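You operate a simulated robot arm through the tools that you are given. There is no shell and no other tool. Be economical: measure what you need, move in short steps, check, and stop when the job is done.

The job below is to be done with a simulated robot arm. You get a single attempt, and the scene is never put back.

TASK
Gauge the brass corked tube, set the stop to the reading and press its cork home.
Fine: one stroke, no crushed cork; put the gauge back and draw the carriage out again. Set down upright: depth gauge.

The check looks at the end state, three seconds after you hand in, the way a careful person would. Anything else that was tipped, shoved, dropped, spilled or broken makes it a failure.

THE ROBOT
A 6-joint arm with a two-finger parallel gripper, fixed in place. Base frame: the origin is at the foot of the arm, x ahead of it, y to its left, z up; the work surface is at about z = 900. Lengths are in mm, angles in rad, forces in N, time in s.
With the tool pointing down near the work surface it reaches from about 240 to 640 mm from the base axis. Its first joint turns from -1.152 to 1.152 rad. Payload 2.7 kg.
The TCP is the grasp point between the finger pads, 23 mm short of the fingertips. In the tool frame z runs along the fingers and y along their closing line. The gripper opens to 94 mm. The fingers are 38 mm wide and 10 mm thick; the gripper's body (54 by 96 mm) begins 39 mm behind the TCP.
Orientation is that of the tool frame in the base frame, as a unit quaternion [x, y, z, w]. With the fingers straight down and closing along the base's y, the tool's x points along the base's -x, its y along +y and its z along -z.

THE INTERFACE
- The arm moves only by the tool step_arm. Its argument "targets" is a list of rows, each a list of 7 numbers: the shift along the base's x, y, z in mm, then the turn, a rotation vector about the base's x, y, z in rad, then the opening, from 0 (shut) to 1 (fully open). In form: [[tx, ty, tz, rx, ry, rz, claw], ...]. A call has 1 to 20 rows; each row shifts and turns the commanded pose from where the row before left it. A row lasts 0.2 s, in which the tool goes at most 50 mm and 0.15 rad; a call with a longer step from one row to the next is refused whole, and so is a gripper value outside its range. A pose out of reach is approached as far as the arm can. The call stops where the force on the tool passes 70 N (or 10 N more than at its start, if that is more) or the arm is blocked; 0.2 s more then pass. Each finger travels about 45 mm/s and halts on what it meets, pressing with about 22 N; the grip force reading is that of the motor and also rises with nothing between the fingers. The clock runs only during rows and for 0.2 s after the last one: add rows that do not move to give the fingers time. The reply holds the time, the measured pose of the TCP, the force on the tool along the base axes, the opening and the grip force, in the units named above and with some noise, with the torque about the TCP (base axes, N m) and any sound that the robot's microphone picked up.
- Cameras (640 x 400 px; columns grow to the right, rows downward): "scene" is fixed at [103.8, -445.7, 1405.1]; the picture's right is [0.62, -0.79, 0.00], its down [-0.45, -0.35, -0.82] and it looks along [0.65, 0.51, -0.57] (base axes); focal length 214 px, centre (320, 200). "wrist" rides on the gripper at [86, 16, -75] in the tool frame; the picture's right is [-0.18, 0.98, 0.00], its down [-0.58, -0.11, -0.81] and it looks along [-0.79, -0.15, 0.59] (tool axes); focal length 243 px, centre (320, 200). There is no depth. A picture from a camera that has moved, and an enlarged one, comes with that camera's place and axes in the base frame and with its lens. The place of the scene camera against the robot may be out by one fixed shift of up to 18 mm in any direction.
- camera(camera): a new picture of that camera. It takes no simulated time.
- zoom(camera, box): a new picture of the part [left, top, right, bottom] of that camera's present view, enlarged. It takes no simulated time.
- sign_off(): hands the job in; it is judged then, once.

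Go step by step. Nothing tells you positions but the pictures and the camera data: compare them with the known pose of the tool, close in by small moves and look again before you grip or let go. The budget is 120 turns and 64 pictures, counting those below and the enlarged ones. Unless the task says otherwise, let go and move clear before handing in, and close with one line.

The tools are called after "Call:" as a command line: name --pt "numbers of a row" for each row, then --argument value for the rest, lists and objects as JSON in quotes. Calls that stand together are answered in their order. step_arm: Moves the arm, as the interface text tells. Its arguments: {"type":"object","properties":{"targets":{"type":"array","items":{"type":"array","items":{"type":"number"}}}},"required":["targets"]} The other tools are called the same way: camera (camera) takes a picture; zoom (camera, box) takes an enlarged picture of a part of a camera's view; sign_off () hands the job in.

At the start:

```text
time: 0.0
tool_pos: [269.3, -236.4, 1291.9]
ee_rot: [0.0, 1.0, -0.001, 0.001]
force: [0.3, 0.1, 0.6]
ft_torque: [-0.04, 0.0, 0.0]
opening: 93.9
finger_force: 0.0
```

scene: 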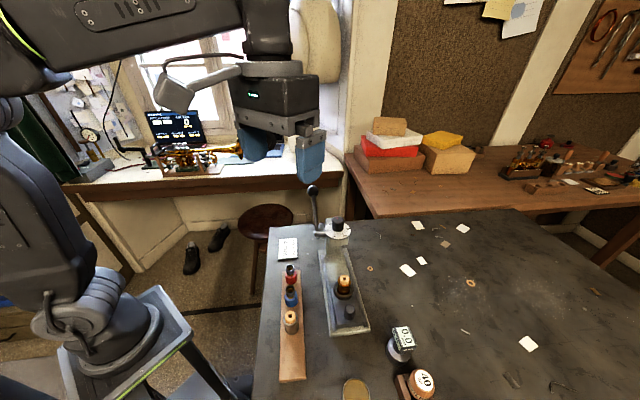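
wrist: 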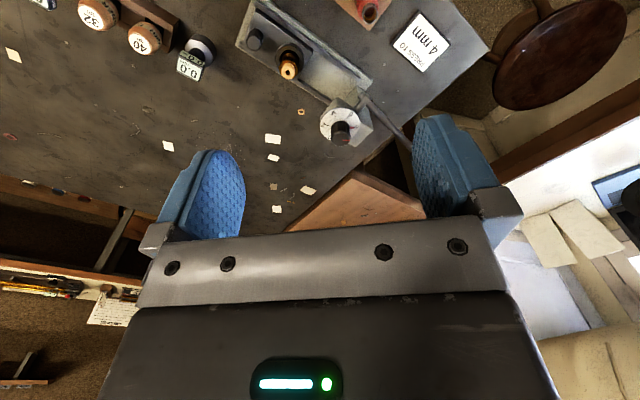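

I see a press with a lever, a carriage, a rack of tubes, a depth gauge with a display, and some number-marked blocks. I'll look closer first.

Call:
zoom --camera "scene" --box '[250, 180, 450, 305]'

Call:
zoom --camera "scene" --box '[260, 275, 460, 400]'

Call:
zoom --camera "wrist" --box '[60, 0, 460, 250]'

```text
3.20 times, centred on (350, 242) of scene
camera zoom: at [103.8, -445.7, 1405.1], right [0.62, -0.79, 0.0], down [-0.45, -0.35, -0.82], along [0.65, 0.51, -0.57], focal length 686 px, centre (224, 64)
```

zoom: 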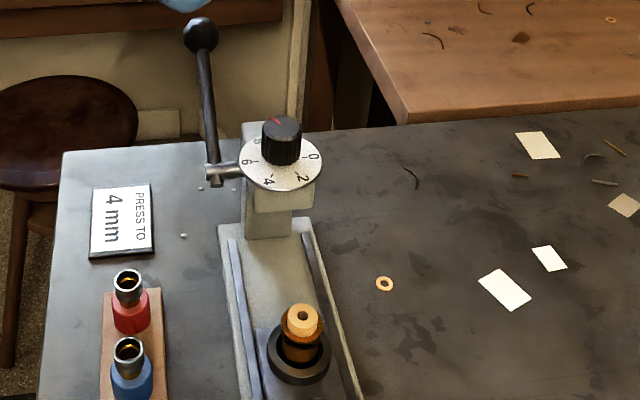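

```text
3.20 times, centred on (360, 338) of scene
camera zoom: at [103.8, -445.7, 1405.1], right [0.62, -0.79, 0.0], down [-0.45, -0.35, -0.82], along [0.65, 0.51, -0.57], focal length 686 px, centre (192, -240)
```

zoom: 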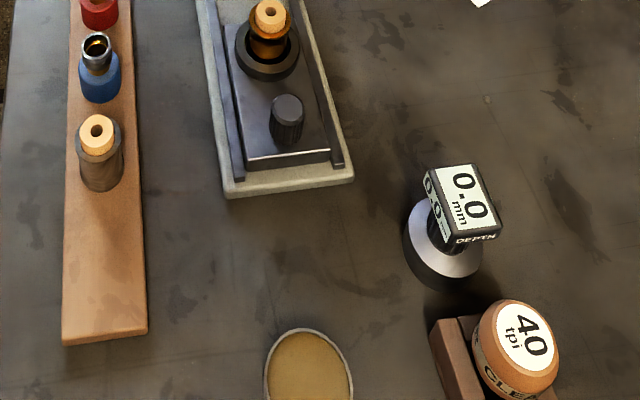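

```text
1.60 times, centred on (260, 125) of wrist
camera zoom: at [183.3, -219.4, 1367.9], right [0.18, 0.98, 0.0], down [0.58, -0.11, 0.81], along [0.79, -0.15, -0.59], focal length 388 px, centre (416, 320)
```

zoom: 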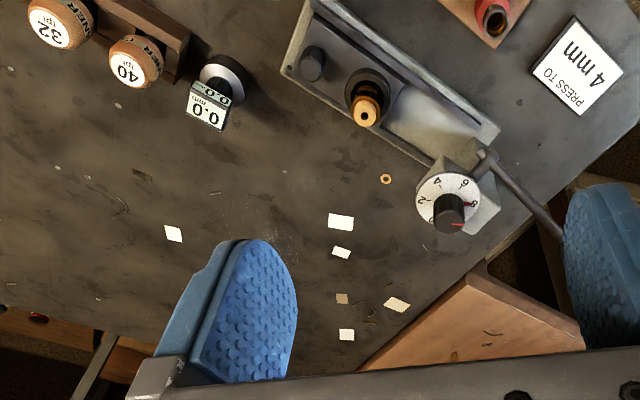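

The carriage holds an amber/brass tube with a cork. The rack holds red, blue and a third, corked tube. I'll move above the carriage for a closer look.

Call:
step_arm --pt "10 -20 -30 0 0 0 1" --pt "10 -20 -35 0 0 0 1" --pt "10 -20 -35 0 0 0 1" --pt "10 -15 -30 0 0 0 1" --pt "10 -10 -20 0 0 0 1" --pt "0 0 0 0 0 0 1"

Call:
camera --camera "wrist"

Call:
camera --camera "scene"

```text
time: 1.4
tool_pos: [316.7, -319.8, 1144.4]
ee_rot: [0.001, 1.0, 0.0, 0.001]
force: [0.3, 0.0, 0.5]
ft_torque: [0.0, 0.03, 0.0]
opening: 94.1
finger_force: 0.0
```

```text
58 pictures are left
camera wrist: at [231.4, -303.9, 1219.6], right [0.18, 0.98, 0.0], down [0.58, -0.11, 0.81], along [0.79, -0.15, -0.59], focal length 243 px, centre (320, 200)
```

wrist: 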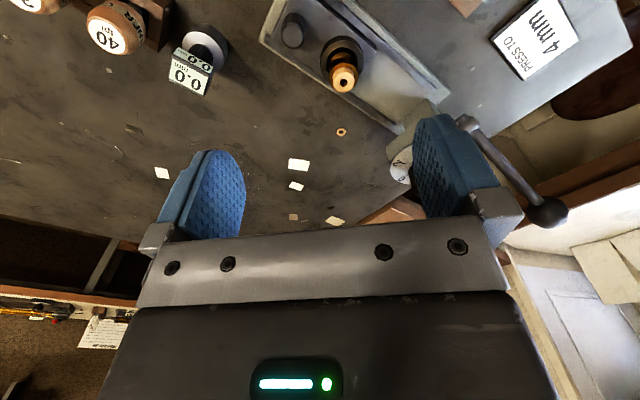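

```text
57 pictures are left
```

scene: 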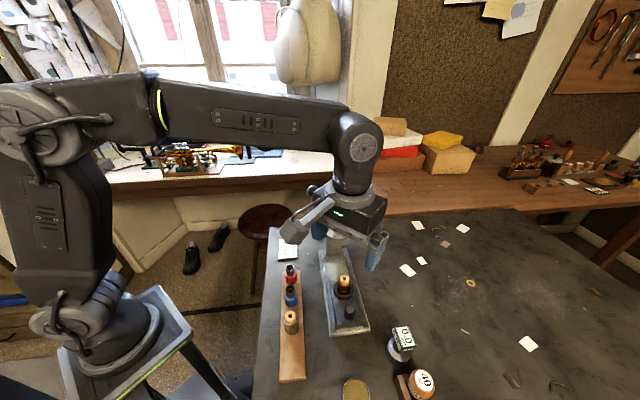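

Call:
zoom --camera "wrist" --box '[140, 0, 440, 188]'

Call:
zoom --camera "scene" --box '[260, 255, 370, 324]'

```text
2.13 times, centred on (290, 94) of wrist
camera zoom: at [231.4, -303.9, 1219.6], right [0.18, 0.98, 0.0], down [0.58, -0.11, 0.81], along [0.79, -0.15, -0.59], focal length 516 px, centre (384, 426)
```

zoom: 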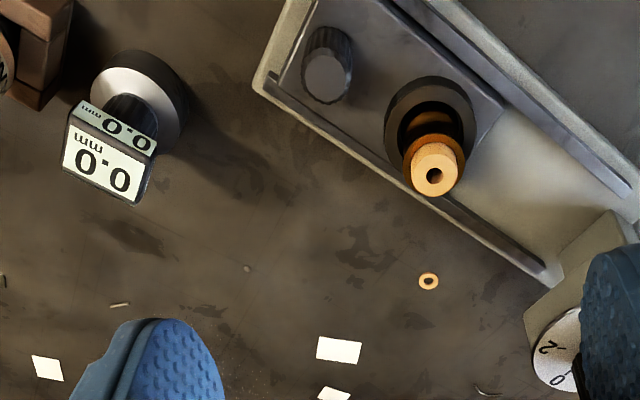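

```text
5.80 times, centred on (315, 290) of scene
camera zoom: at [103.8, -445.7, 1405.1], right [0.62, -0.79, 0.0], down [-0.45, -0.35, -0.82], along [0.65, 0.51, -0.57], focal length 1243 px, centre (349, -319)
```

zoom: 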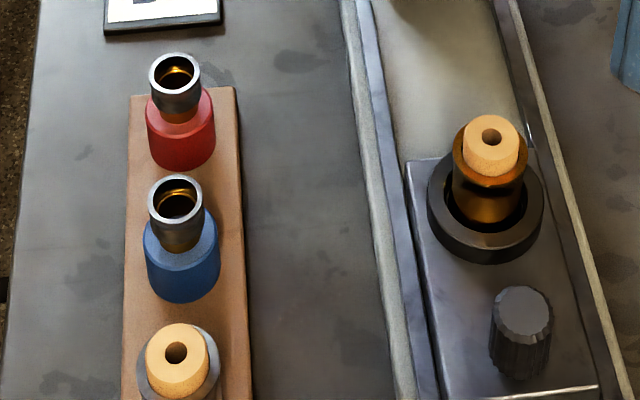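

The carriage tube is the brass corked one. Its cork top is near (356, -303, 976), and the gauge is near (327, -456). Next I look at the gauge close up.

Call:
step_arm --pt "0 -40 -10 0 0 0 1" --pt "0 -40 -20 0 0 0 1" --pt "0 -30 -20 0 0 0 1" --pt "0 -10 -10 0 0 0 1" --pt "0 0 0 0 0 0 1"

Call:
camera --camera "wrist"

Call:
zoom --camera "scene" --box '[370, 300, 450, 350]'

```text
time: 2.6
tool_pos: [319.2, -442.2, 1080.3]
ee_rot: [0.0, 1.0, 0.0, 0.001]
force: [0.8, -0.4, -0.4]
ft_torque: [0.03, 0.02, 0.03]
opening: 93.9
finger_force: 0.1
```

```text
54 pictures are left
camera wrist: at [231.9, -425.3, 1156.2], right [0.18, 0.98, 0.0], down [0.58, -0.11, 0.81], along [0.79, -0.15, -0.59], focal length 243 px, centre (320, 200)
```

wrist: 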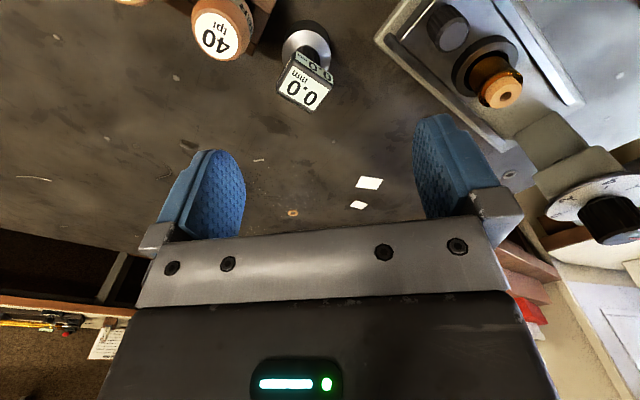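

```text
8.00 times, centred on (410, 325) of scene
camera zoom: at [103.8, -445.7, 1405.1], right [0.62, -0.79, 0.0], down [-0.45, -0.35, -0.82], along [0.65, 0.51, -0.57], focal length 1716 px, centre (-400, -800)
```

zoom: 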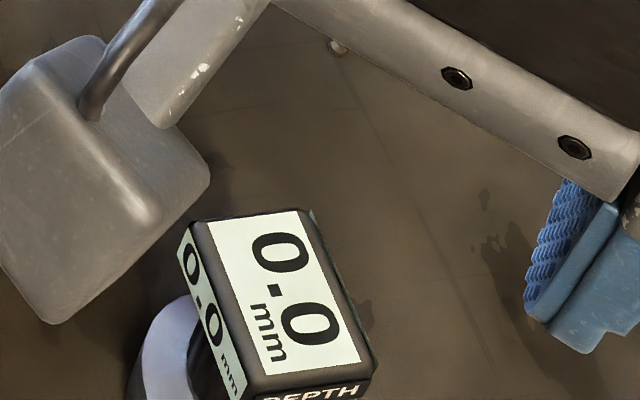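

Call:
zoom --camera "wrist" --box '[240, 0, 400, 100]'

Call:
zoom --camera "wrist" --box '[400, 0, 640, 150]'

```text
4.00 times, centred on (320, 50) of wrist
camera zoom: at [231.9, -425.3, 1156.2], right [0.18, 0.98, 0.0], down [0.58, -0.11, 0.81], along [0.79, -0.15, -0.59], focal length 970 px, centre (320, 800)
```

zoom: 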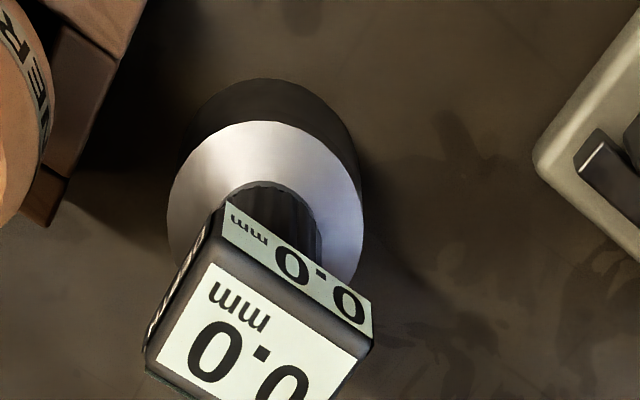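

```text
2.67 times, centred on (520, 75) of wrist
camera zoom: at [231.9, -425.3, 1156.2], right [0.18, 0.98, 0.0], down [0.58, -0.11, 0.81], along [0.79, -0.15, -0.59], focal length 647 px, centre (-213, 533)
```

zoom: 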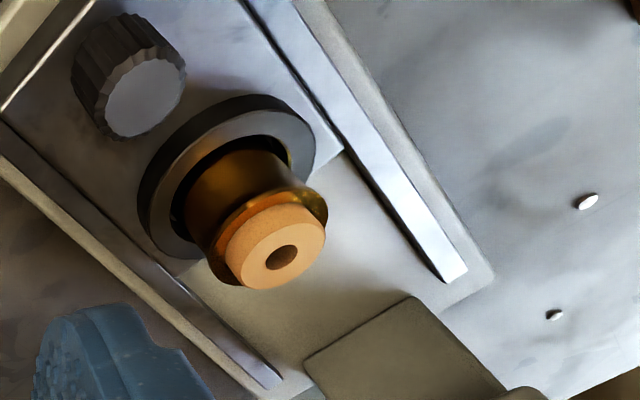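

The gauge's head is a box about 35×27 mm, turned about 45° and centred near (325, -455), with its top at z ≈ 976. I'll yaw the tool by 45° above it and re-measure.

Call:
step_arm --pt "1 -2 0 0 0 0.131 1" --pt "1 -2 0 0 0 0.131 1" --pt "1 -2 0 0 0 0.131 1" --pt "1 -2 0 0 0 0.131 1" --pt "1 -3 0 0 0 0.131 1" --pt "1 -2 0 0 0 0.13 1" --pt "0 0 0 0 0 0 1" --pt "0 0 0 0 0 0 1"

Call:
camera --camera "wrist"

Call:
zoom --camera "wrist" --box '[240, 0, 400, 100]'

```text
time: 4.4
tool_pos: [325.5, -453.3, 1081.2]
ee_rot: [-0.383, 0.924, 0.0, 0.001]
force: [0.2, -0.1, 0.0]
ft_torque: [-0.02, 0.01, -0.02]
opening: 94.0
finger_force: 0.1
```

```text
50 pictures are left
camera wrist: at [253.3, -502.7, 1157.8], right [-0.57, 0.82, 0.0], down [0.49, 0.33, 0.81], along [0.67, 0.46, -0.59], focal length 243 px, centre (320, 200)
```

wrist: 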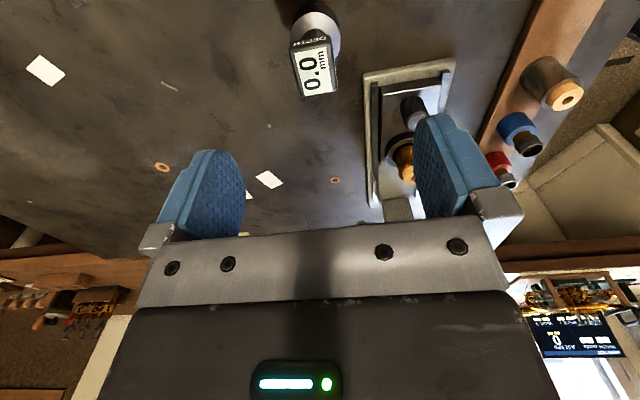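

```text
4.00 times, centred on (320, 50) of wrist
camera zoom: at [253.3, -502.7, 1157.8], right [-0.57, 0.82, 0.0], down [0.49, 0.33, 0.81], along [0.67, 0.46, -0.59], focal length 970 px, centre (320, 800)
```

zoom: 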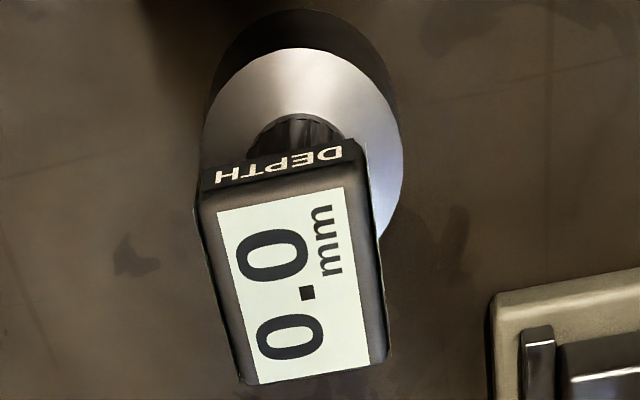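

The head is aligned with the tool at 45° and centred near (327, -456). I descend to just above grip height and look.

Call:
step_arm --pt "1.5 -2.5 -20 0 0 0 1" --pt "0 0 -30 0 0 0 1" --pt "0 0 -30 0 0 0 1" --pt "0 0 -20 0 0 0 1" --pt "0 0 0 0 0 0 1" --pt "0 0 0 0 0 0 1"

Call:
camera --camera "wrist"

Call:
zoom --camera "scene" --box '[350, 290, 478, 370]'

```text
time: 5.8
tool_pos: [328.3, -456.1, 983.8]
ee_rot: [-0.383, 0.924, 0.0, 0.001]
force: [-0.7, 0.7, 0.4]
ft_torque: [-0.02, -0.01, -0.03]
opening: 94.0
finger_force: 0.0
```

```text
48 pictures are left
camera wrist: at [255.6, -504.7, 1059.2], right [-0.56, 0.83, 0.0], down [0.49, 0.33, 0.81], along [0.67, 0.46, -0.59], focal length 243 px, centre (320, 200)
```

wrist: 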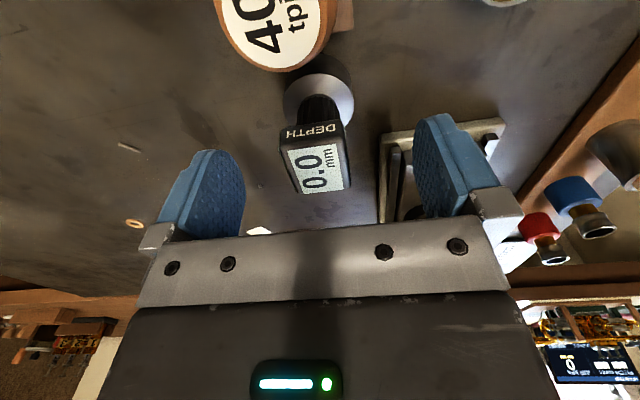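

```text
5.00 times, centred on (414, 330) of scene
camera zoom: at [103.8, -445.7, 1405.1], right [0.62, -0.79, 0.0], down [-0.45, -0.35, -0.82], along [0.65, 0.51, -0.57], focal length 1072 px, centre (-150, -450)
```

zoom: 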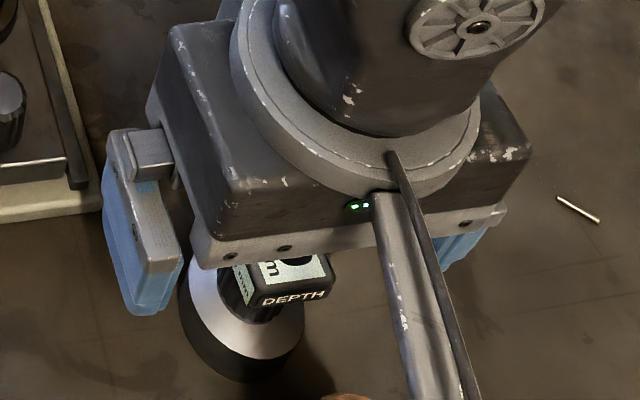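

The head is centred between the fingers. I lower to grip height and close on it.

Call:
step_arm --pt "-2 -1 -9 0 0 0 1" --pt "0 0 -9 0 0 0 1" --pt "0 0 0 0 0 0 0.5" --pt "0 0 0 0 0 0 0.3" --pt "0 0 0 0 0 0 0" --pt "0 0 0 0 0 0 0" --pt "0 0 0 0 0 0 0" --pt "0 0 0 0 0 0 0"

Call:
camera --camera "wrist"

```text
time: 7.6
tool_pos: [327.0, -456.3, 965.0]
ee_rot: [-0.382, 0.924, 0.001, 0.001]
force: [0.1, -0.1, 0.6]
ft_torque: [-0.03, 0.01, -0.04]
opening: 29.5
finger_force: 22.1
```

```text
46 pictures are left
camera wrist: at [253.5, -506.2, 1040.3], right [-0.56, 0.83, 0.0], down [0.49, 0.33, 0.81], along [0.67, 0.46, -0.59], focal length 243 px, centre (320, 200)
```

wrist: 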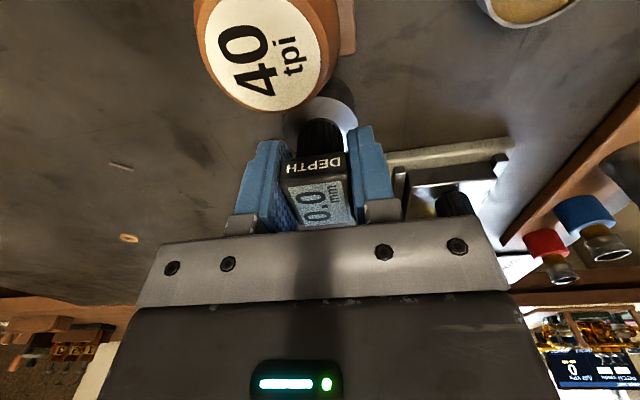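

The gauge is gripped at a 29.5 mm opening, with its put-back pose at (327, -456.3, 965). I lift it, carry it next to the tube at height and look.

Call:
step_arm --pt "0 0 15 0 0 0 0" --pt "0 0 25 0 0 0 0" --pt "0 0 30 0 0 0 0" --pt "0 0 30 0 0 0 0" --pt "0 0 15 0 0 0 0" --pt "5 25 0 0 0 0 0" --pt "5 30 0 0 0 0 0" --pt "5 30 0 0 0 0 0" --pt "5 25 0 0 0 0 0" --pt "0 0 0 0 0 0 0" --pt "0 0 0 0 0 0 0"

Call:
camera --camera "wrist"

Call:
camera --camera "scene"

```text
time: 10.0
tool_pos: [347.1, -344.0, 1078.9]
ee_rot: [-0.382, 0.924, 0.001, 0.001]
force: [0.6, 0.8, -2.2]
ft_torque: [0.01, 0.0, -0.05]
opening: 29.7
finger_force: 21.7
```

```text
45 pictures are left
camera wrist: at [273.5, -395.0, 1155.2], right [-0.56, 0.83, 0.0], down [0.49, 0.33, 0.81], along [0.67, 0.46, -0.59], focal length 243 px, centre (320, 200)
```

wrist: 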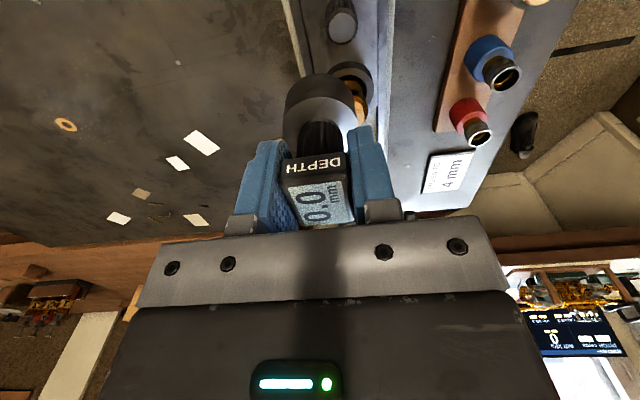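

```text
44 pictures are left
```

scene: 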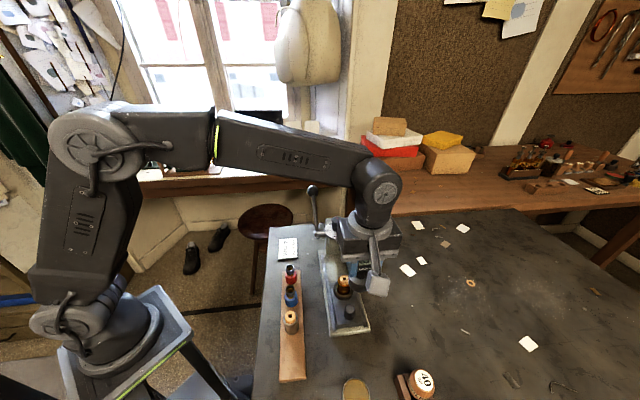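

Call:
zoom --camera "wrist" --box '[240, 40, 400, 140]'

Call:
zoom --camera "scene" --box '[300, 230, 420, 305]'

```text
4.00 times, centred on (320, 90) of wrist
camera zoom: at [273.5, -395.0, 1155.2], right [-0.56, 0.83, 0.0], down [0.49, 0.33, 0.81], along [0.67, 0.46, -0.59], focal length 970 px, centre (320, 640)
```

zoom: 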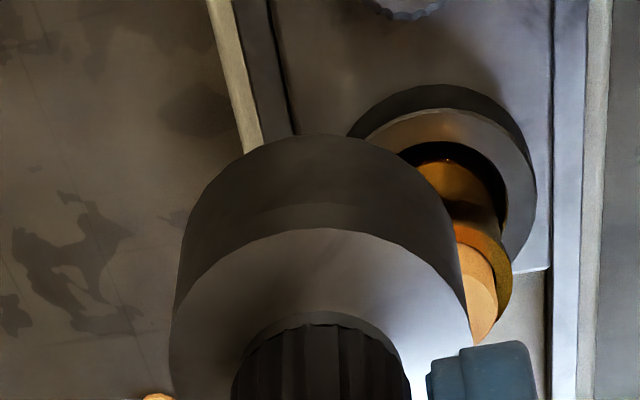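

```text
5.33 times, centred on (360, 268) of scene
camera zoom: at [103.8, -445.7, 1405.1], right [0.62, -0.79, 0.0], down [-0.45, -0.35, -0.82], along [0.65, 0.51, -0.57], focal length 1144 px, centre (107, -160)
```

zoom: 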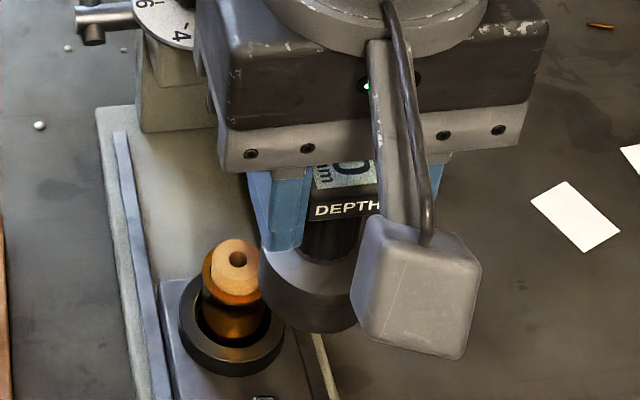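

The tube axis computes to about (360.5, -303.3). I move the gauge above it, staying high, and check the alignment.

Call:
step_arm --pt "3.4 10 0 0 0 0 0" --pt "5 15 0 0 0 0 0" --pt "5 15.7 0 0 0 0 0" --pt "0 0 -15 0 0 0 0" --pt "0 0 0 0 0 0 0" --pt "0 0 0 0 0 0 0"

Call:
zoom --camera "wrist" --box '[240, 30, 400, 130]'

Call:
zoom --camera "scene" --box '[300, 240, 396, 300]'

```text
time: 11.4
tool_pos: [357.8, -305.0, 1061.3]
ee_rot: [-0.383, 0.924, 0.001, 0.001]
force: [-0.8, 0.4, -3.2]
ft_torque: [-0.01, 0.0, -0.01]
opening: 29.6
finger_force: 22.3
```

```text
4.00 times, centred on (320, 80) of wrist
camera zoom: at [285.4, -354.4, 1137.9], right [-0.56, 0.83, 0.0], down [0.49, 0.33, 0.81], along [0.67, 0.46, -0.59], focal length 970 px, centre (320, 680)
```

zoom: 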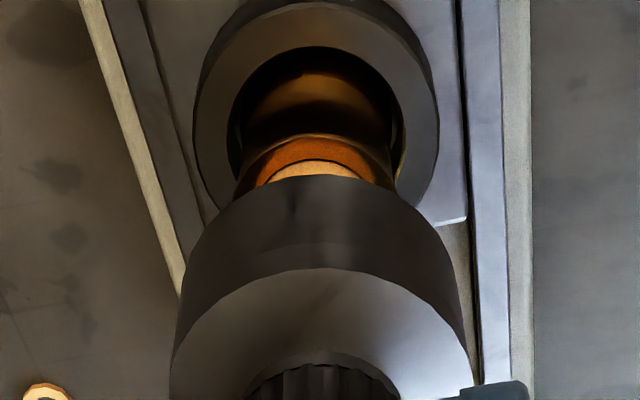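

```text
6.67 times, centred on (348, 270) of scene
camera zoom: at [103.8, -445.7, 1405.1], right [0.62, -0.79, 0.0], down [-0.45, -0.35, -0.82], along [0.65, 0.51, -0.57], focal length 1430 px, centre (133, -267)
```

zoom: 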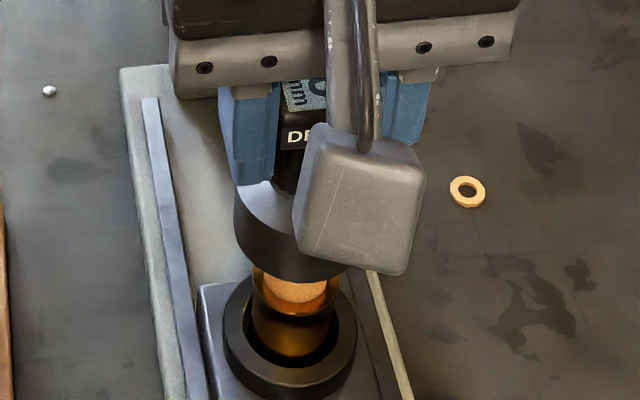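

The lateral offset is under 1 mm, and fore-aft looks about right. I make a small correction, descend to near contact and re-check.

Call:
step_arm --pt "1.2 -0.4 -8 0 0 0 0" --pt "0 0 -8 0 0 0 0" --pt "0 0 0 0 0 0 0" --pt "0 0 0 0 0 0 0"

Call:
zoom --camera "wrist" --box '[240, 30, 400, 130]'

Call:
zoom --camera "scene" --box '[310, 260, 390, 310]'

```text
time: 12.4
tool_pos: [358.5, -306.1, 1048.2]
ee_rot: [-0.383, 0.924, 0.001, 0.0]
force: [-0.6, -0.4, -2.1]
ft_torque: [-0.01, 0.0, 0.0]
opening: 29.7
finger_force: 22.2
```

```text
4.00 times, centred on (320, 80) of wrist
camera zoom: at [285.6, -356.1, 1122.9], right [-0.56, 0.83, 0.0], down [0.49, 0.33, 0.81], along [0.67, 0.46, -0.59], focal length 970 px, centre (320, 680)
```

zoom: 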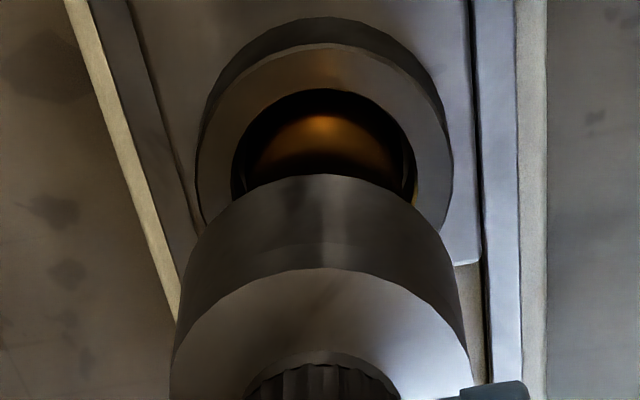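

```text
8.00 times, centred on (350, 285) of scene
camera zoom: at [103.8, -445.7, 1405.1], right [0.62, -0.79, 0.0], down [-0.45, -0.35, -0.82], along [0.65, 0.51, -0.57], focal length 1716 px, centre (80, -480)
```

zoom: 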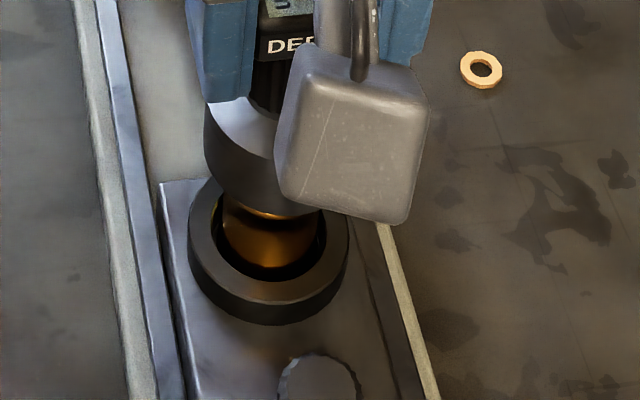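

Alignment is within about 1–2 mm and the foot is now just above the tube's mouth. I creep down and watch the force.

Call:
step_arm --pt "0.5 1.1 -2 0 0 0 0" --pt "0 0 -2 0 0 0 0" --pt "0 0 -2 0 0 0 0" --pt "0 0 0 0 0 0 0"

Call:
zoom --camera "wrist" --box '[240, 30, 400, 130]'

```text
time: 13.4
tool_pos: [360.6, -305.2, 1041.4]
ee_rot: [-0.382, 0.924, 0.001, 0.0]
force: [-0.1, 0.6, -2.7]
ft_torque: [0.01, 0.0, -0.03]
opening: 29.5
finger_force: 21.8
```

```text
4.00 times, centred on (320, 80) of wrist
camera zoom: at [287.3, -355.2, 1117.4], right [-0.56, 0.83, 0.0], down [0.49, 0.33, 0.81], along [0.67, 0.46, -0.59], focal length 970 px, centre (320, 680)
```

zoom: 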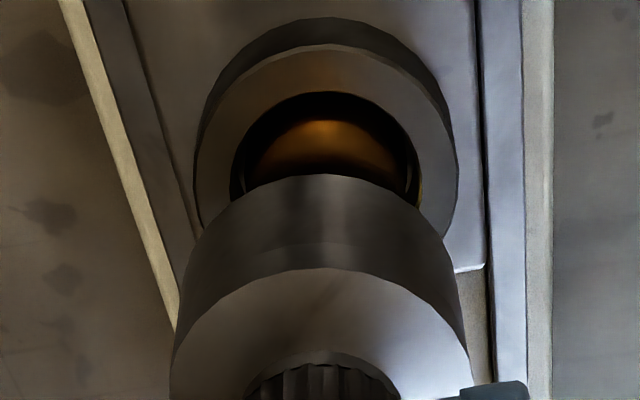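

Call:
step_arm --pt "-0.5 0.7 -1.5 0 0 0 0" --pt "0 0 -1.5 0 0 0 0" --pt "0 0 -1.5 0 0 0 0" --pt "0 0 -1.5 0 0 0 0" --pt "0 0 0 0 0 0 0"

Call:
zoom --camera "wrist" --box '[240, 30, 400, 230]'

```text
time: 14.6
tool_pos: [361.6, -305.8, 1035.6]
ee_rot: [-0.383, 0.924, 0.0, 0.001]
force: [-0.6, -0.5, -2.1]
ft_torque: [-0.01, 0.01, 0.01]
opening: 29.7
finger_force: 21.6
```

```text
2.00 times, centred on (320, 130) of wrist
camera zoom: at [287.6, -354.5, 1111.1], right [-0.56, 0.83, 0.0], down [0.49, 0.33, 0.81], along [0.67, 0.46, -0.59], focal length 485 px, centre (320, 340)
```

zoom: 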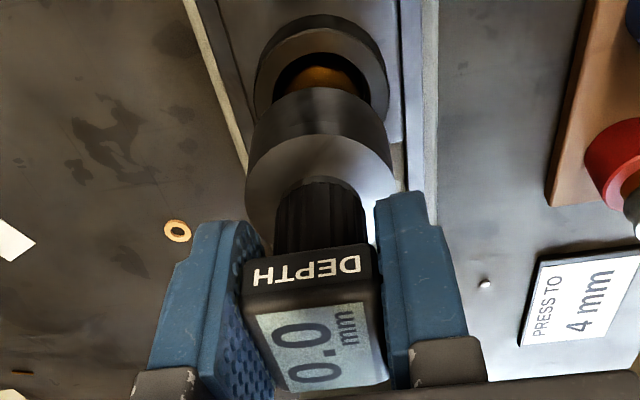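

Call:
step_arm --pt "0 0 -1 0 0 0 0" --pt "0 0 -1 0 0 0 0" --pt "0 0 -1 0 0 0 0" --pt "0 0 -1 0 0 0 0" --pt "0 0 0 0 0 0 0"

Call:
zoom --camera "wrist" --box '[240, 30, 400, 230]'

Call:
zoom --camera "scene" --box '[310, 260, 390, 310]'

```text
time: 15.8
tool_pos: [359.4, -304.2, 1031.2]
ee_rot: [-0.383, 0.924, -0.001, 0.001]
force: [0.0, 0.5, -3.0]
ft_torque: [-0.03, 0.01, -0.01]
opening: 30.0
finger_force: 21.4
```

```text
2.00 times, centred on (320, 130) of wrist
camera zoom: at [287.0, -354.9, 1107.6], right [-0.56, 0.83, 0.0], down [0.49, 0.33, 0.81], along [0.67, 0.46, -0.59], focal length 485 px, centre (320, 340)
```

zoom: 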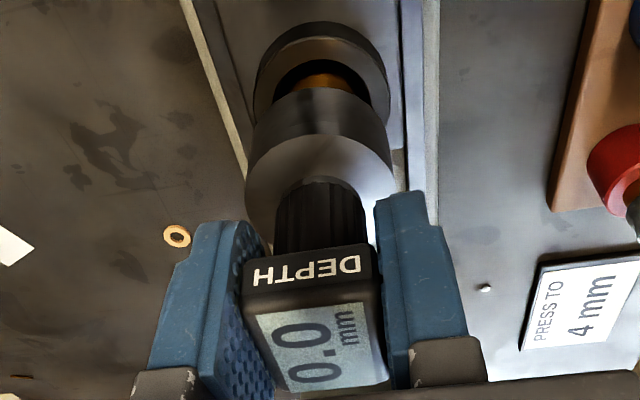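

```text
8.00 times, centred on (350, 285) of scene
camera zoom: at [103.8, -445.7, 1405.1], right [0.62, -0.79, 0.0], down [-0.45, -0.35, -0.82], along [0.65, 0.51, -0.57], focal length 1716 px, centre (80, -480)
```

zoom: 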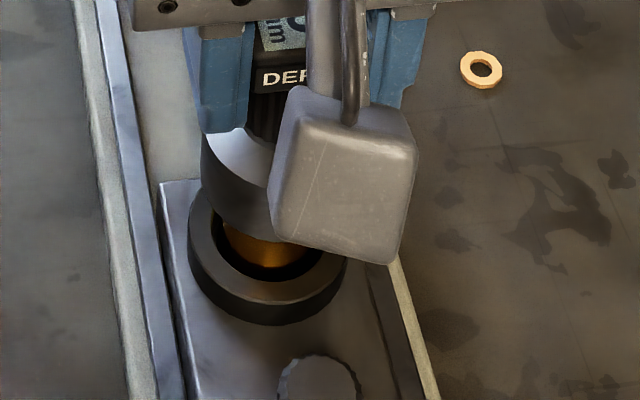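

Call:
step_arm --pt "0 0 -1 0 0 0 0" --pt "0 0 -1 0 0 0 0" --pt "0 0 -1 0 0 0 0" --pt "0 0 -1 0 0 0 0" --pt "0 0 -1 0 0 0 0" --pt "0 0 0 0 0 0 0"

Call:
zoom --camera "wrist" --box '[240, 30, 400, 230]'

```text
time: 17.2
tool_pos: [360.1, -304.6, 1025.5]
ee_rot: [-0.382, 0.924, 0.001, 0.001]
force: [0.4, -0.5, -0.9]
ft_torque: [-0.02, -0.01, -0.01]
opening: 29.5
finger_force: 21.6
```

```text
2.00 times, centred on (320, 130) of wrist
camera zoom: at [287.4, -354.5, 1102.4], right [-0.56, 0.83, 0.0], down [0.49, 0.33, 0.81], along [0.67, 0.46, -0.59], focal length 485 px, centre (320, 340)
```

zoom: 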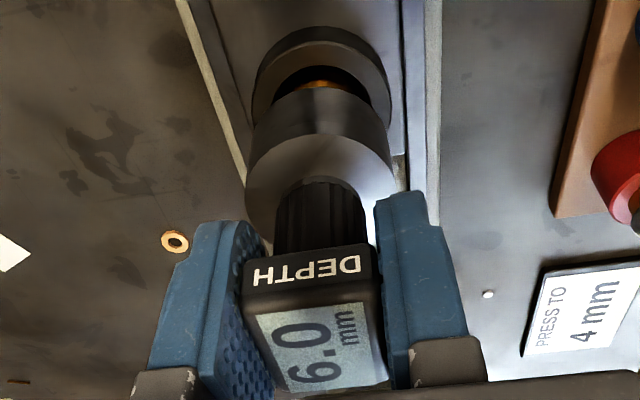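

Call:
step_arm --pt "0 0 -0.7 0 0 0 0" --pt "0 0 -0.7 0 0 0 0" --pt "0 0 0 0 0 0 0"

Call:
zoom --camera "wrist" --box '[288, 150, 368, 230]'

```text
time: 18.0
tool_pos: [360.3, -304.7, 1025.7]
ee_rot: [-0.383, 0.924, 0.0, 0.0]
force: [-1.7, -0.7, 2.5]
ft_torque: [0.01, 0.12, 0.01]
opening: 29.7
finger_force: 21.7
```

```text
5.00 times, centred on (328, 190) of wrist
camera zoom: at [287.8, -354.1, 1102.1], right [-0.56, 0.83, 0.0], down [0.49, 0.33, 0.81], along [0.67, 0.46, -0.59], focal length 1213 px, centre (280, 250)
```

zoom: 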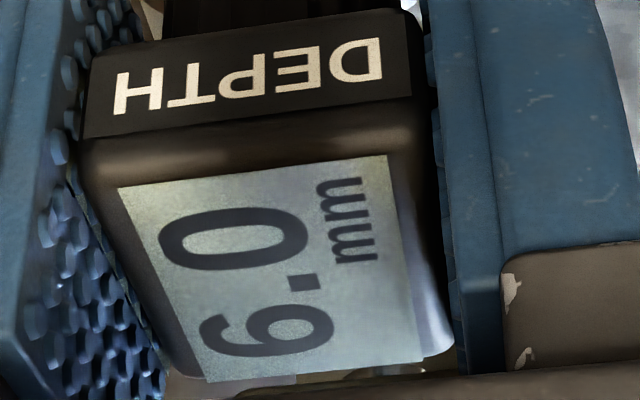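

The gauge is seated and reads 6.0 mm. I return the gauge to its place.

Call:
step_arm --pt "0 0 10 0 0 0 0" --pt "0 0 25 0 0 0 0" --pt "0 0 25 0 0 0 0" --pt "-5 -25 0 0 0 0 0" --pt "-7 -32 0 0 0 0 0" --pt "-7 -32 0 0 0 0 0" --pt "-7 -32 0 0 0 0 0" --pt "-7 -30.6 0 0 0 0 0" --pt "0 0 -30 0 0 0 0" --pt "0 0 -30 0 0 0 0" --pt "0 0 -30 0 0 0 0" --pt "0 0 -20 0 0 0 0" --pt "0 0 0 0 0 0 0" --pt "0 0 0 0 0 0 0"

Call:
camera --camera "wrist"

```text
time: 21.0
tool_pos: [325.8, -456.4, 978.7]
ee_rot: [-0.383, 0.924, 0.001, 0.001]
force: [-0.2, 0.4, -2.2]
ft_torque: [0.0, 0.0, 0.02]
opening: 30.0
finger_force: 21.9
```

```text
31 pictures are left
camera wrist: at [253.4, -505.6, 1054.1], right [-0.56, 0.83, 0.0], down [0.49, 0.33, 0.81], along [0.67, 0.46, -0.59], focal length 243 px, centre (320, 200)
```

wrist: 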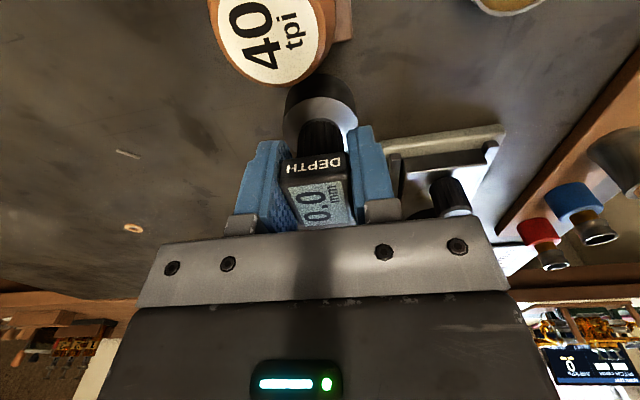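

Call:
step_arm --pt "0.5 0 -6 0 0 0 0" --pt "0 0 -5 0 0 0 0" --pt "0 0 -1 0 0 0 0" --pt "0 0 -1 0 0 0 0" --pt "0 0 0 0 0 0 0"

```text
time: 22.2
tool_pos: [328.6, -456.8, 964.0]
ee_rot: [-0.383, 0.924, -0.001, 0.002]
force: [-0.9, 3.8, 8.4]
ft_torque: [0.32, 0.24, -0.04]
opening: 29.6
finger_force: 22.0
```

The gauge is on the table. I ease the force, open and rise.

Call:
step_arm --pt "0 0 0.7 0 0 0 0" --pt "0 0 0 0 0 0 0.45" --pt "0 0 0 0 0 0 0.7" --pt "0 0 0 0 0 0 0.9" --pt "0 0 0 0 0 0 0.9" --pt "0 0 0 0 0 0 0.9" --pt "0 0 30 0 0 0 0.9" --pt "0 0 40 0 0 0 0.9" --pt "0 0 40 0 0 0 0.9" --pt "0 0 40 0 0 0 0.9" --pt "0 0 0 0 0 0 0.9"

Call:
camera --camera "wrist"

Call:
zoom --camera "scene" --box '[280, 170, 380, 240]'

```text
time: 24.6
tool_pos: [328.0, -454.8, 1112.9]
ee_rot: [-0.383, 0.924, 0.001, 0.001]
force: [0.1, -1.6, -0.3]
ft_torque: [0.01, -0.02, -0.01]
opening: 84.3
finger_force: 0.1
```

```text
30 pictures are left
camera wrist: at [254.8, -504.4, 1189.9], right [-0.56, 0.83, 0.0], down [0.49, 0.33, 0.81], along [0.67, 0.46, -0.59], focal length 243 px, centre (320, 200)
```

wrist: 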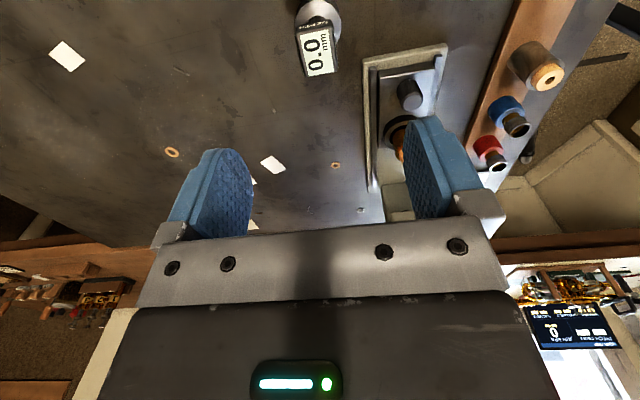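

```text
5.71 times, centred on (330, 205) of scene
camera zoom: at [103.8, -445.7, 1405.1], right [0.62, -0.79, 0.0], down [-0.45, -0.35, -0.82], along [0.65, 0.51, -0.57], focal length 1226 px, centre (263, 171)
```

zoom: 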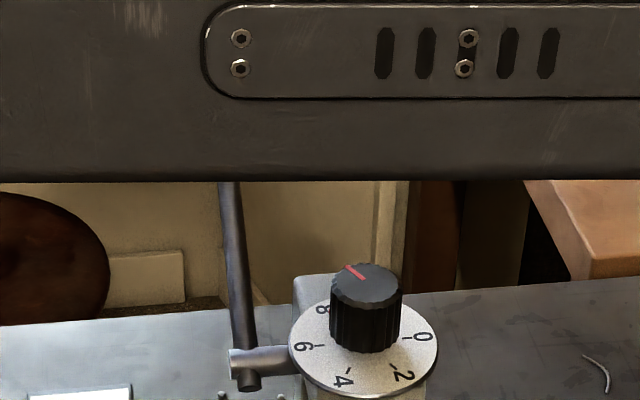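

The gauge is back upright. Next I go above the press dial at a safe height to read the pointer.

Call:
step_arm --pt "0 0 30 0 0 0 0.9" --pt "15 35 10 0 0 0 0.9" --pt "18 38 0 0 0 0 0.9" --pt "18 38 0 0 0 0 0.9" --pt "18 38 0 0 0 0 0.9" --pt "18 38 0 0 0 0 0.9" --pt "18 36 0 0 0 0 0.9" --pt "0 0 0 0 0 0 0.9" --pt "0 0 0 0 0 0 0.9"

Call:
camera --camera "wrist"

Call:
zoom --camera "wrist" --box '[260, 0, 400, 88]'

```text
time: 26.6
tool_pos: [431.3, -233.7, 1154.4]
ee_rot: [-0.383, 0.924, 0.001, 0.001]
force: [0.6, 0.0, 0.6]
ft_torque: [0.03, 0.03, 0.03]
opening: 84.5
finger_force: 0.1
```

```text
28 pictures are left
camera wrist: at [358.7, -283.3, 1230.3], right [-0.56, 0.83, 0.0], down [0.49, 0.33, 0.81], along [0.67, 0.46, -0.59], focal length 243 px, centre (320, 200)
```

wrist: 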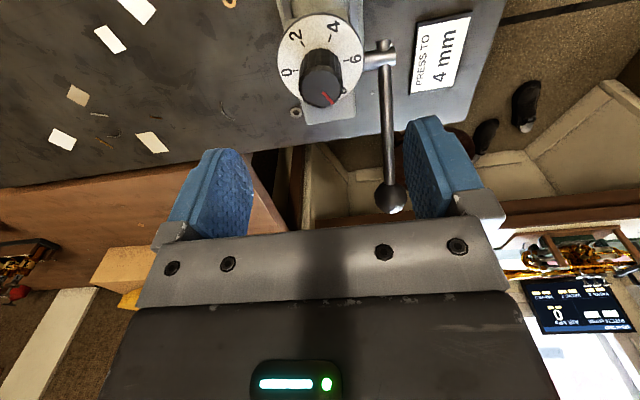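

```text
4.55 times, centred on (330, 44) of wrist
camera zoom: at [358.7, -283.3, 1230.3], right [-0.56, 0.83, 0.0], down [0.49, 0.33, 0.81], along [0.67, 0.46, -0.59], focal length 1103 px, centre (274, 909)
```

zoom: 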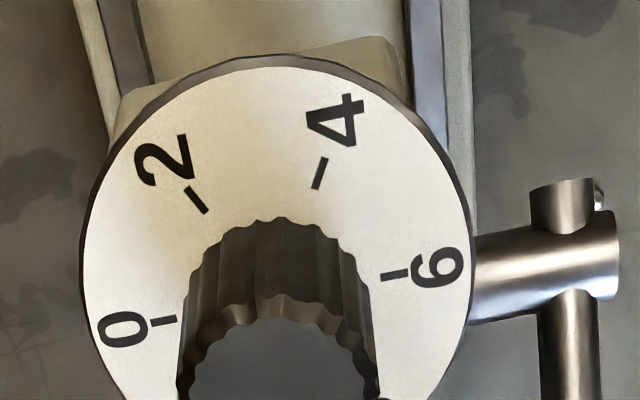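

Call:
zoom --camera "wrist" --box '[270, 40, 382, 110]'

```text
5.71 times, centred on (326, 75) of wrist
camera zoom: at [358.7, -283.3, 1230.3], right [-0.56, 0.83, 0.0], down [0.49, 0.33, 0.81], along [0.67, 0.46, -0.59], focal length 1386 px, centre (286, 914)
```

zoom: 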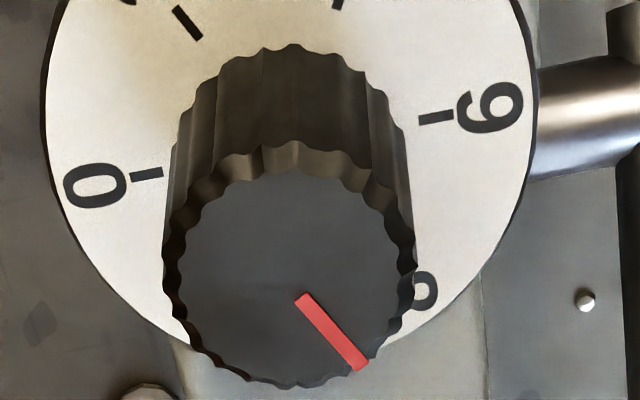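

The dial scale is 30°/mm and the pointer sits at 8, so it needs +60° counter-clockwise seen from above to reach 6. The knob axis is near (430.6, -234.2), with its top at z ≈ 1073. I pre-rotate by -30° and come down over it.

Call:
step_arm --pt "0 0 0 0 0 -0.13 0.6" --pt "0 0 0 0 0 -0.13 0.6" --pt "0 0 -20 0 0 -0.13 0.6" --pt "0 0 -20 0 0 -0.133 0.6" --pt "0 0 -20 0 0 0 0.6" --pt "0 0 0 0 0 0 0.6" --pt "0 0 0 0 0 0 0.6"

Call:
camera --camera "wrist"

```text
time: 28.2
tool_pos: [433.0, -232.5, 1094.0]
ee_rot: [-0.13, 0.991, 0.0, 0.001]
force: [0.2, 0.3, -0.8]
ft_torque: [-0.03, 0.0, -0.02]
opening: 56.3
finger_force: 0.0
```

```text
25 pictures are left
camera wrist: at [345.0, -239.5, 1169.2], right [-0.08, 1.0, 0.0], down [0.59, 0.04, 0.81], along [0.8, 0.06, -0.59], focal length 243 px, centre (320, 200)
```

wrist: 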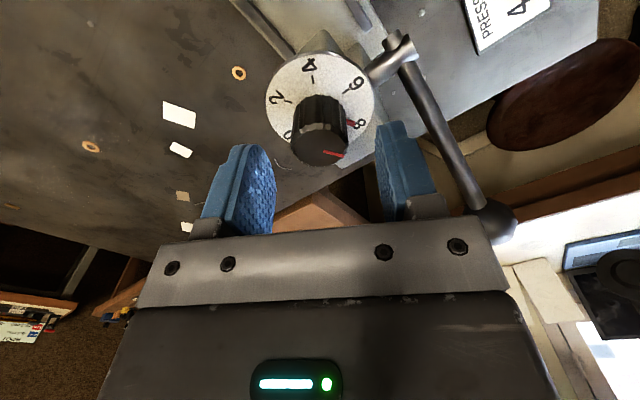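

The tool is about 2.5 mm off the knob axis, so I correct that, descend and grip.

Call:
step_arm --pt "-2.6 -1.3 -8 0 0 0 0.6" --pt "0 0 -9 0 0 0 0.6" --pt "0 0 -6 0 0 0 0.6" --pt "0 0 0 0 0 0 0.6" --pt "0 0 0 0 0 0 0.6"

Call:
camera --camera "wrist"

```text
time: 29.4
tool_pos: [427.5, -235.5, 1069.2]
ee_rot: [-0.131, 0.991, 0.0, 0.001]
force: [-0.5, 0.6, -0.1]
ft_torque: [0.0, 0.02, 0.01]
opening: 56.3
finger_force: 0.1
```

```text
24 pictures are left
camera wrist: at [340.8, -241.4, 1146.0], right [-0.08, 1.0, 0.0], down [0.59, 0.05, 0.81], along [0.8, 0.06, -0.59], focal length 243 px, centre (320, 200)
```

wrist: 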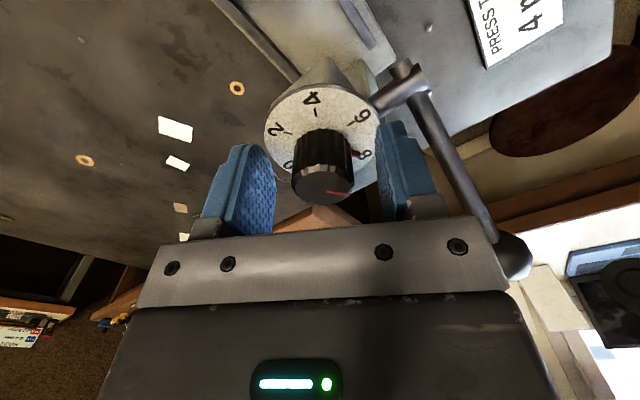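

Call:
step_arm --pt "0 1.2 0 0 0 0 0.6" --pt "0 0 0 0 0 0 0.3" --pt "0 0 0 0 0 0 0" --pt "0 0 0 0 0 0 0" --pt "0 0 0 0 0 0 0"

```text
time: 30.6
tool_pos: [429.3, -234.4, 1070.6]
ee_rot: [-0.13, 0.991, 0.001, 0.001]
force: [-2.9, 8.4, 0.5]
ft_torque: [-0.3, -0.11, -0.03]
opening: 29.8
finger_force: 45.0
```

The knob is gripped with a small side force. I relieve that and turn +60°.

Call:
step_arm --pt "-0.2 0.6 0 0 0 0 0" --pt "0 0 0 0 0 0.1 0" --pt "0 0 0 0 0 0.11 0" --pt "0 0 0 0 0 0.11 0" --pt "0 0 0 0 0 0.11 0" --pt "0 0 0 0 0 0.11 0" --pt "0 0 0 0 0 0.11 0" --pt "0 0 0 0 0 0.11 0" --pt "0 0 0 0 0 0.11 0" --pt "0 0 0 0 0 0.11 0" --pt "0 0 0 0 0 0.067 0" --pt "0 0 0 0 0 0 0"

Call:
camera --camera "wrist"

```text
time: 33.2
tool_pos: [431.6, -232.2, 1071.7]
ee_rot: [-0.61, 0.792, -0.001, 0.003]
force: [25.9, -3.5, 5.8]
ft_torque: [-0.57, 0.51, 0.06]
opening: 29.0
finger_force: 45.2
```

```text
23 pictures are left
camera wrist: at [393.3, -311.4, 1146.9], right [-0.9, 0.43, -0.01], down [0.25, 0.53, 0.81], along [0.35, 0.73, -0.59], focal length 243 px, centre (320, 200)
```

wrist: 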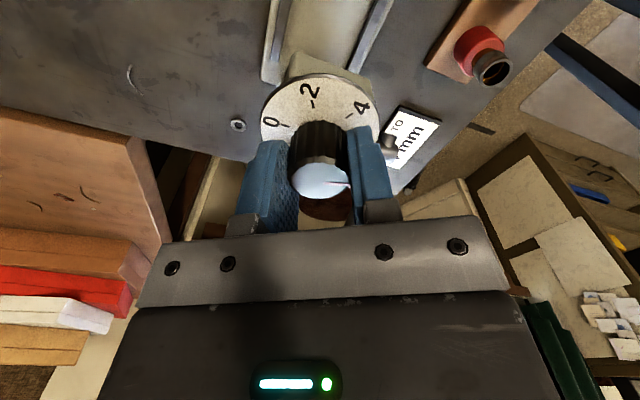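

I release the knob, lift and read the dial.

Call:
step_arm --pt "0.8 0 0 0 0 0 0" --pt "0 0 0 0 0 0 0.4" --pt "0 0 0 0 0 0 0.6" --pt "0 0 0 0 0 0 0.6" --pt "0 0 20 0 0 0 0.6" --pt "0 0 30 0 0 0 0.6" --pt "0 0 30 0 0 -0.13 0.6" --pt "0 0 0 0 0 -0.13 0.6" --pt "0 0 0 0 0 -0.13 0.6" --pt "0 0 0 0 0 -0.137 0.6" --pt "0 0 0 0 0 0 0.6"

Call:
zoom --camera "wrist" --box '[264, 10, 392, 90]'

Call:
zoom --camera "wrist" --box '[264, 50, 392, 130]'

```text
time: 35.6
tool_pos: [429.5, -231.7, 1150.0]
ee_rot: [-0.38, 0.925, 0.002, 0.001]
force: [0.1, 0.0, 0.1]
ft_torque: [0.0, -0.02, -0.01]
opening: 56.4
finger_force: 0.0
```

```text
5.00 times, centred on (328, 50) of wrist
camera zoom: at [357.1, -281.9, 1226.6], right [-0.56, 0.83, 0.0], down [0.49, 0.33, 0.81], along [0.67, 0.45, -0.59], focal length 1213 px, centre (280, 950)
```

zoom: 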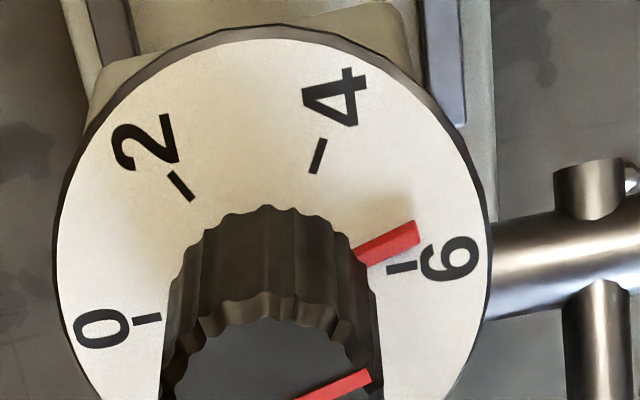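

```text
5.00 times, centred on (328, 90) of wrist
camera zoom: at [357.1, -281.9, 1226.6], right [-0.56, 0.83, 0.0], down [0.49, 0.33, 0.81], along [0.67, 0.45, -0.59], focal length 1213 px, centre (280, 750)
```

zoom: 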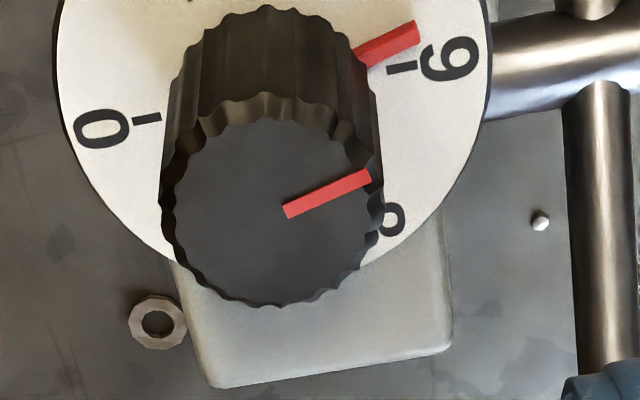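

The pointer is now at about 5.6, a 12° overshoot. I regrip the knob, better centred, and turn it back 12°.

Call:
step_arm --pt "1.2 -0.7 -25 0 0 0 0.6" --pt "0 0 -30 0 0 0 0.6" --pt "0 0 -15 0 0 0 0.6" --pt "0 0 -9 0 0 0 0.6" --pt "0 0 0 0 0 0 0.6" --pt "0 0 0 0 0 0 0.6"

Call:
zoom --camera "wrist" --box '[220, 70, 420, 220]'

```text
time: 37.0
tool_pos: [431.4, -234.0, 1071.5]
ee_rot: [-0.382, 0.924, 0.001, 0.001]
force: [-1.1, 0.4, -0.2]
ft_torque: [0.0, 0.02, -0.02]
opening: 56.3
finger_force: 0.1
```

```text
2.67 times, centred on (320, 145) of wrist
camera zoom: at [358.7, -283.2, 1147.4], right [-0.56, 0.83, 0.0], down [0.49, 0.33, 0.81], along [0.67, 0.45, -0.59], focal length 647 px, centre (320, 347)
```

zoom: 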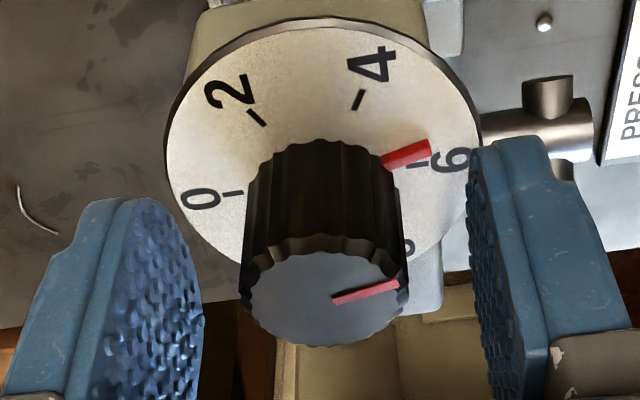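

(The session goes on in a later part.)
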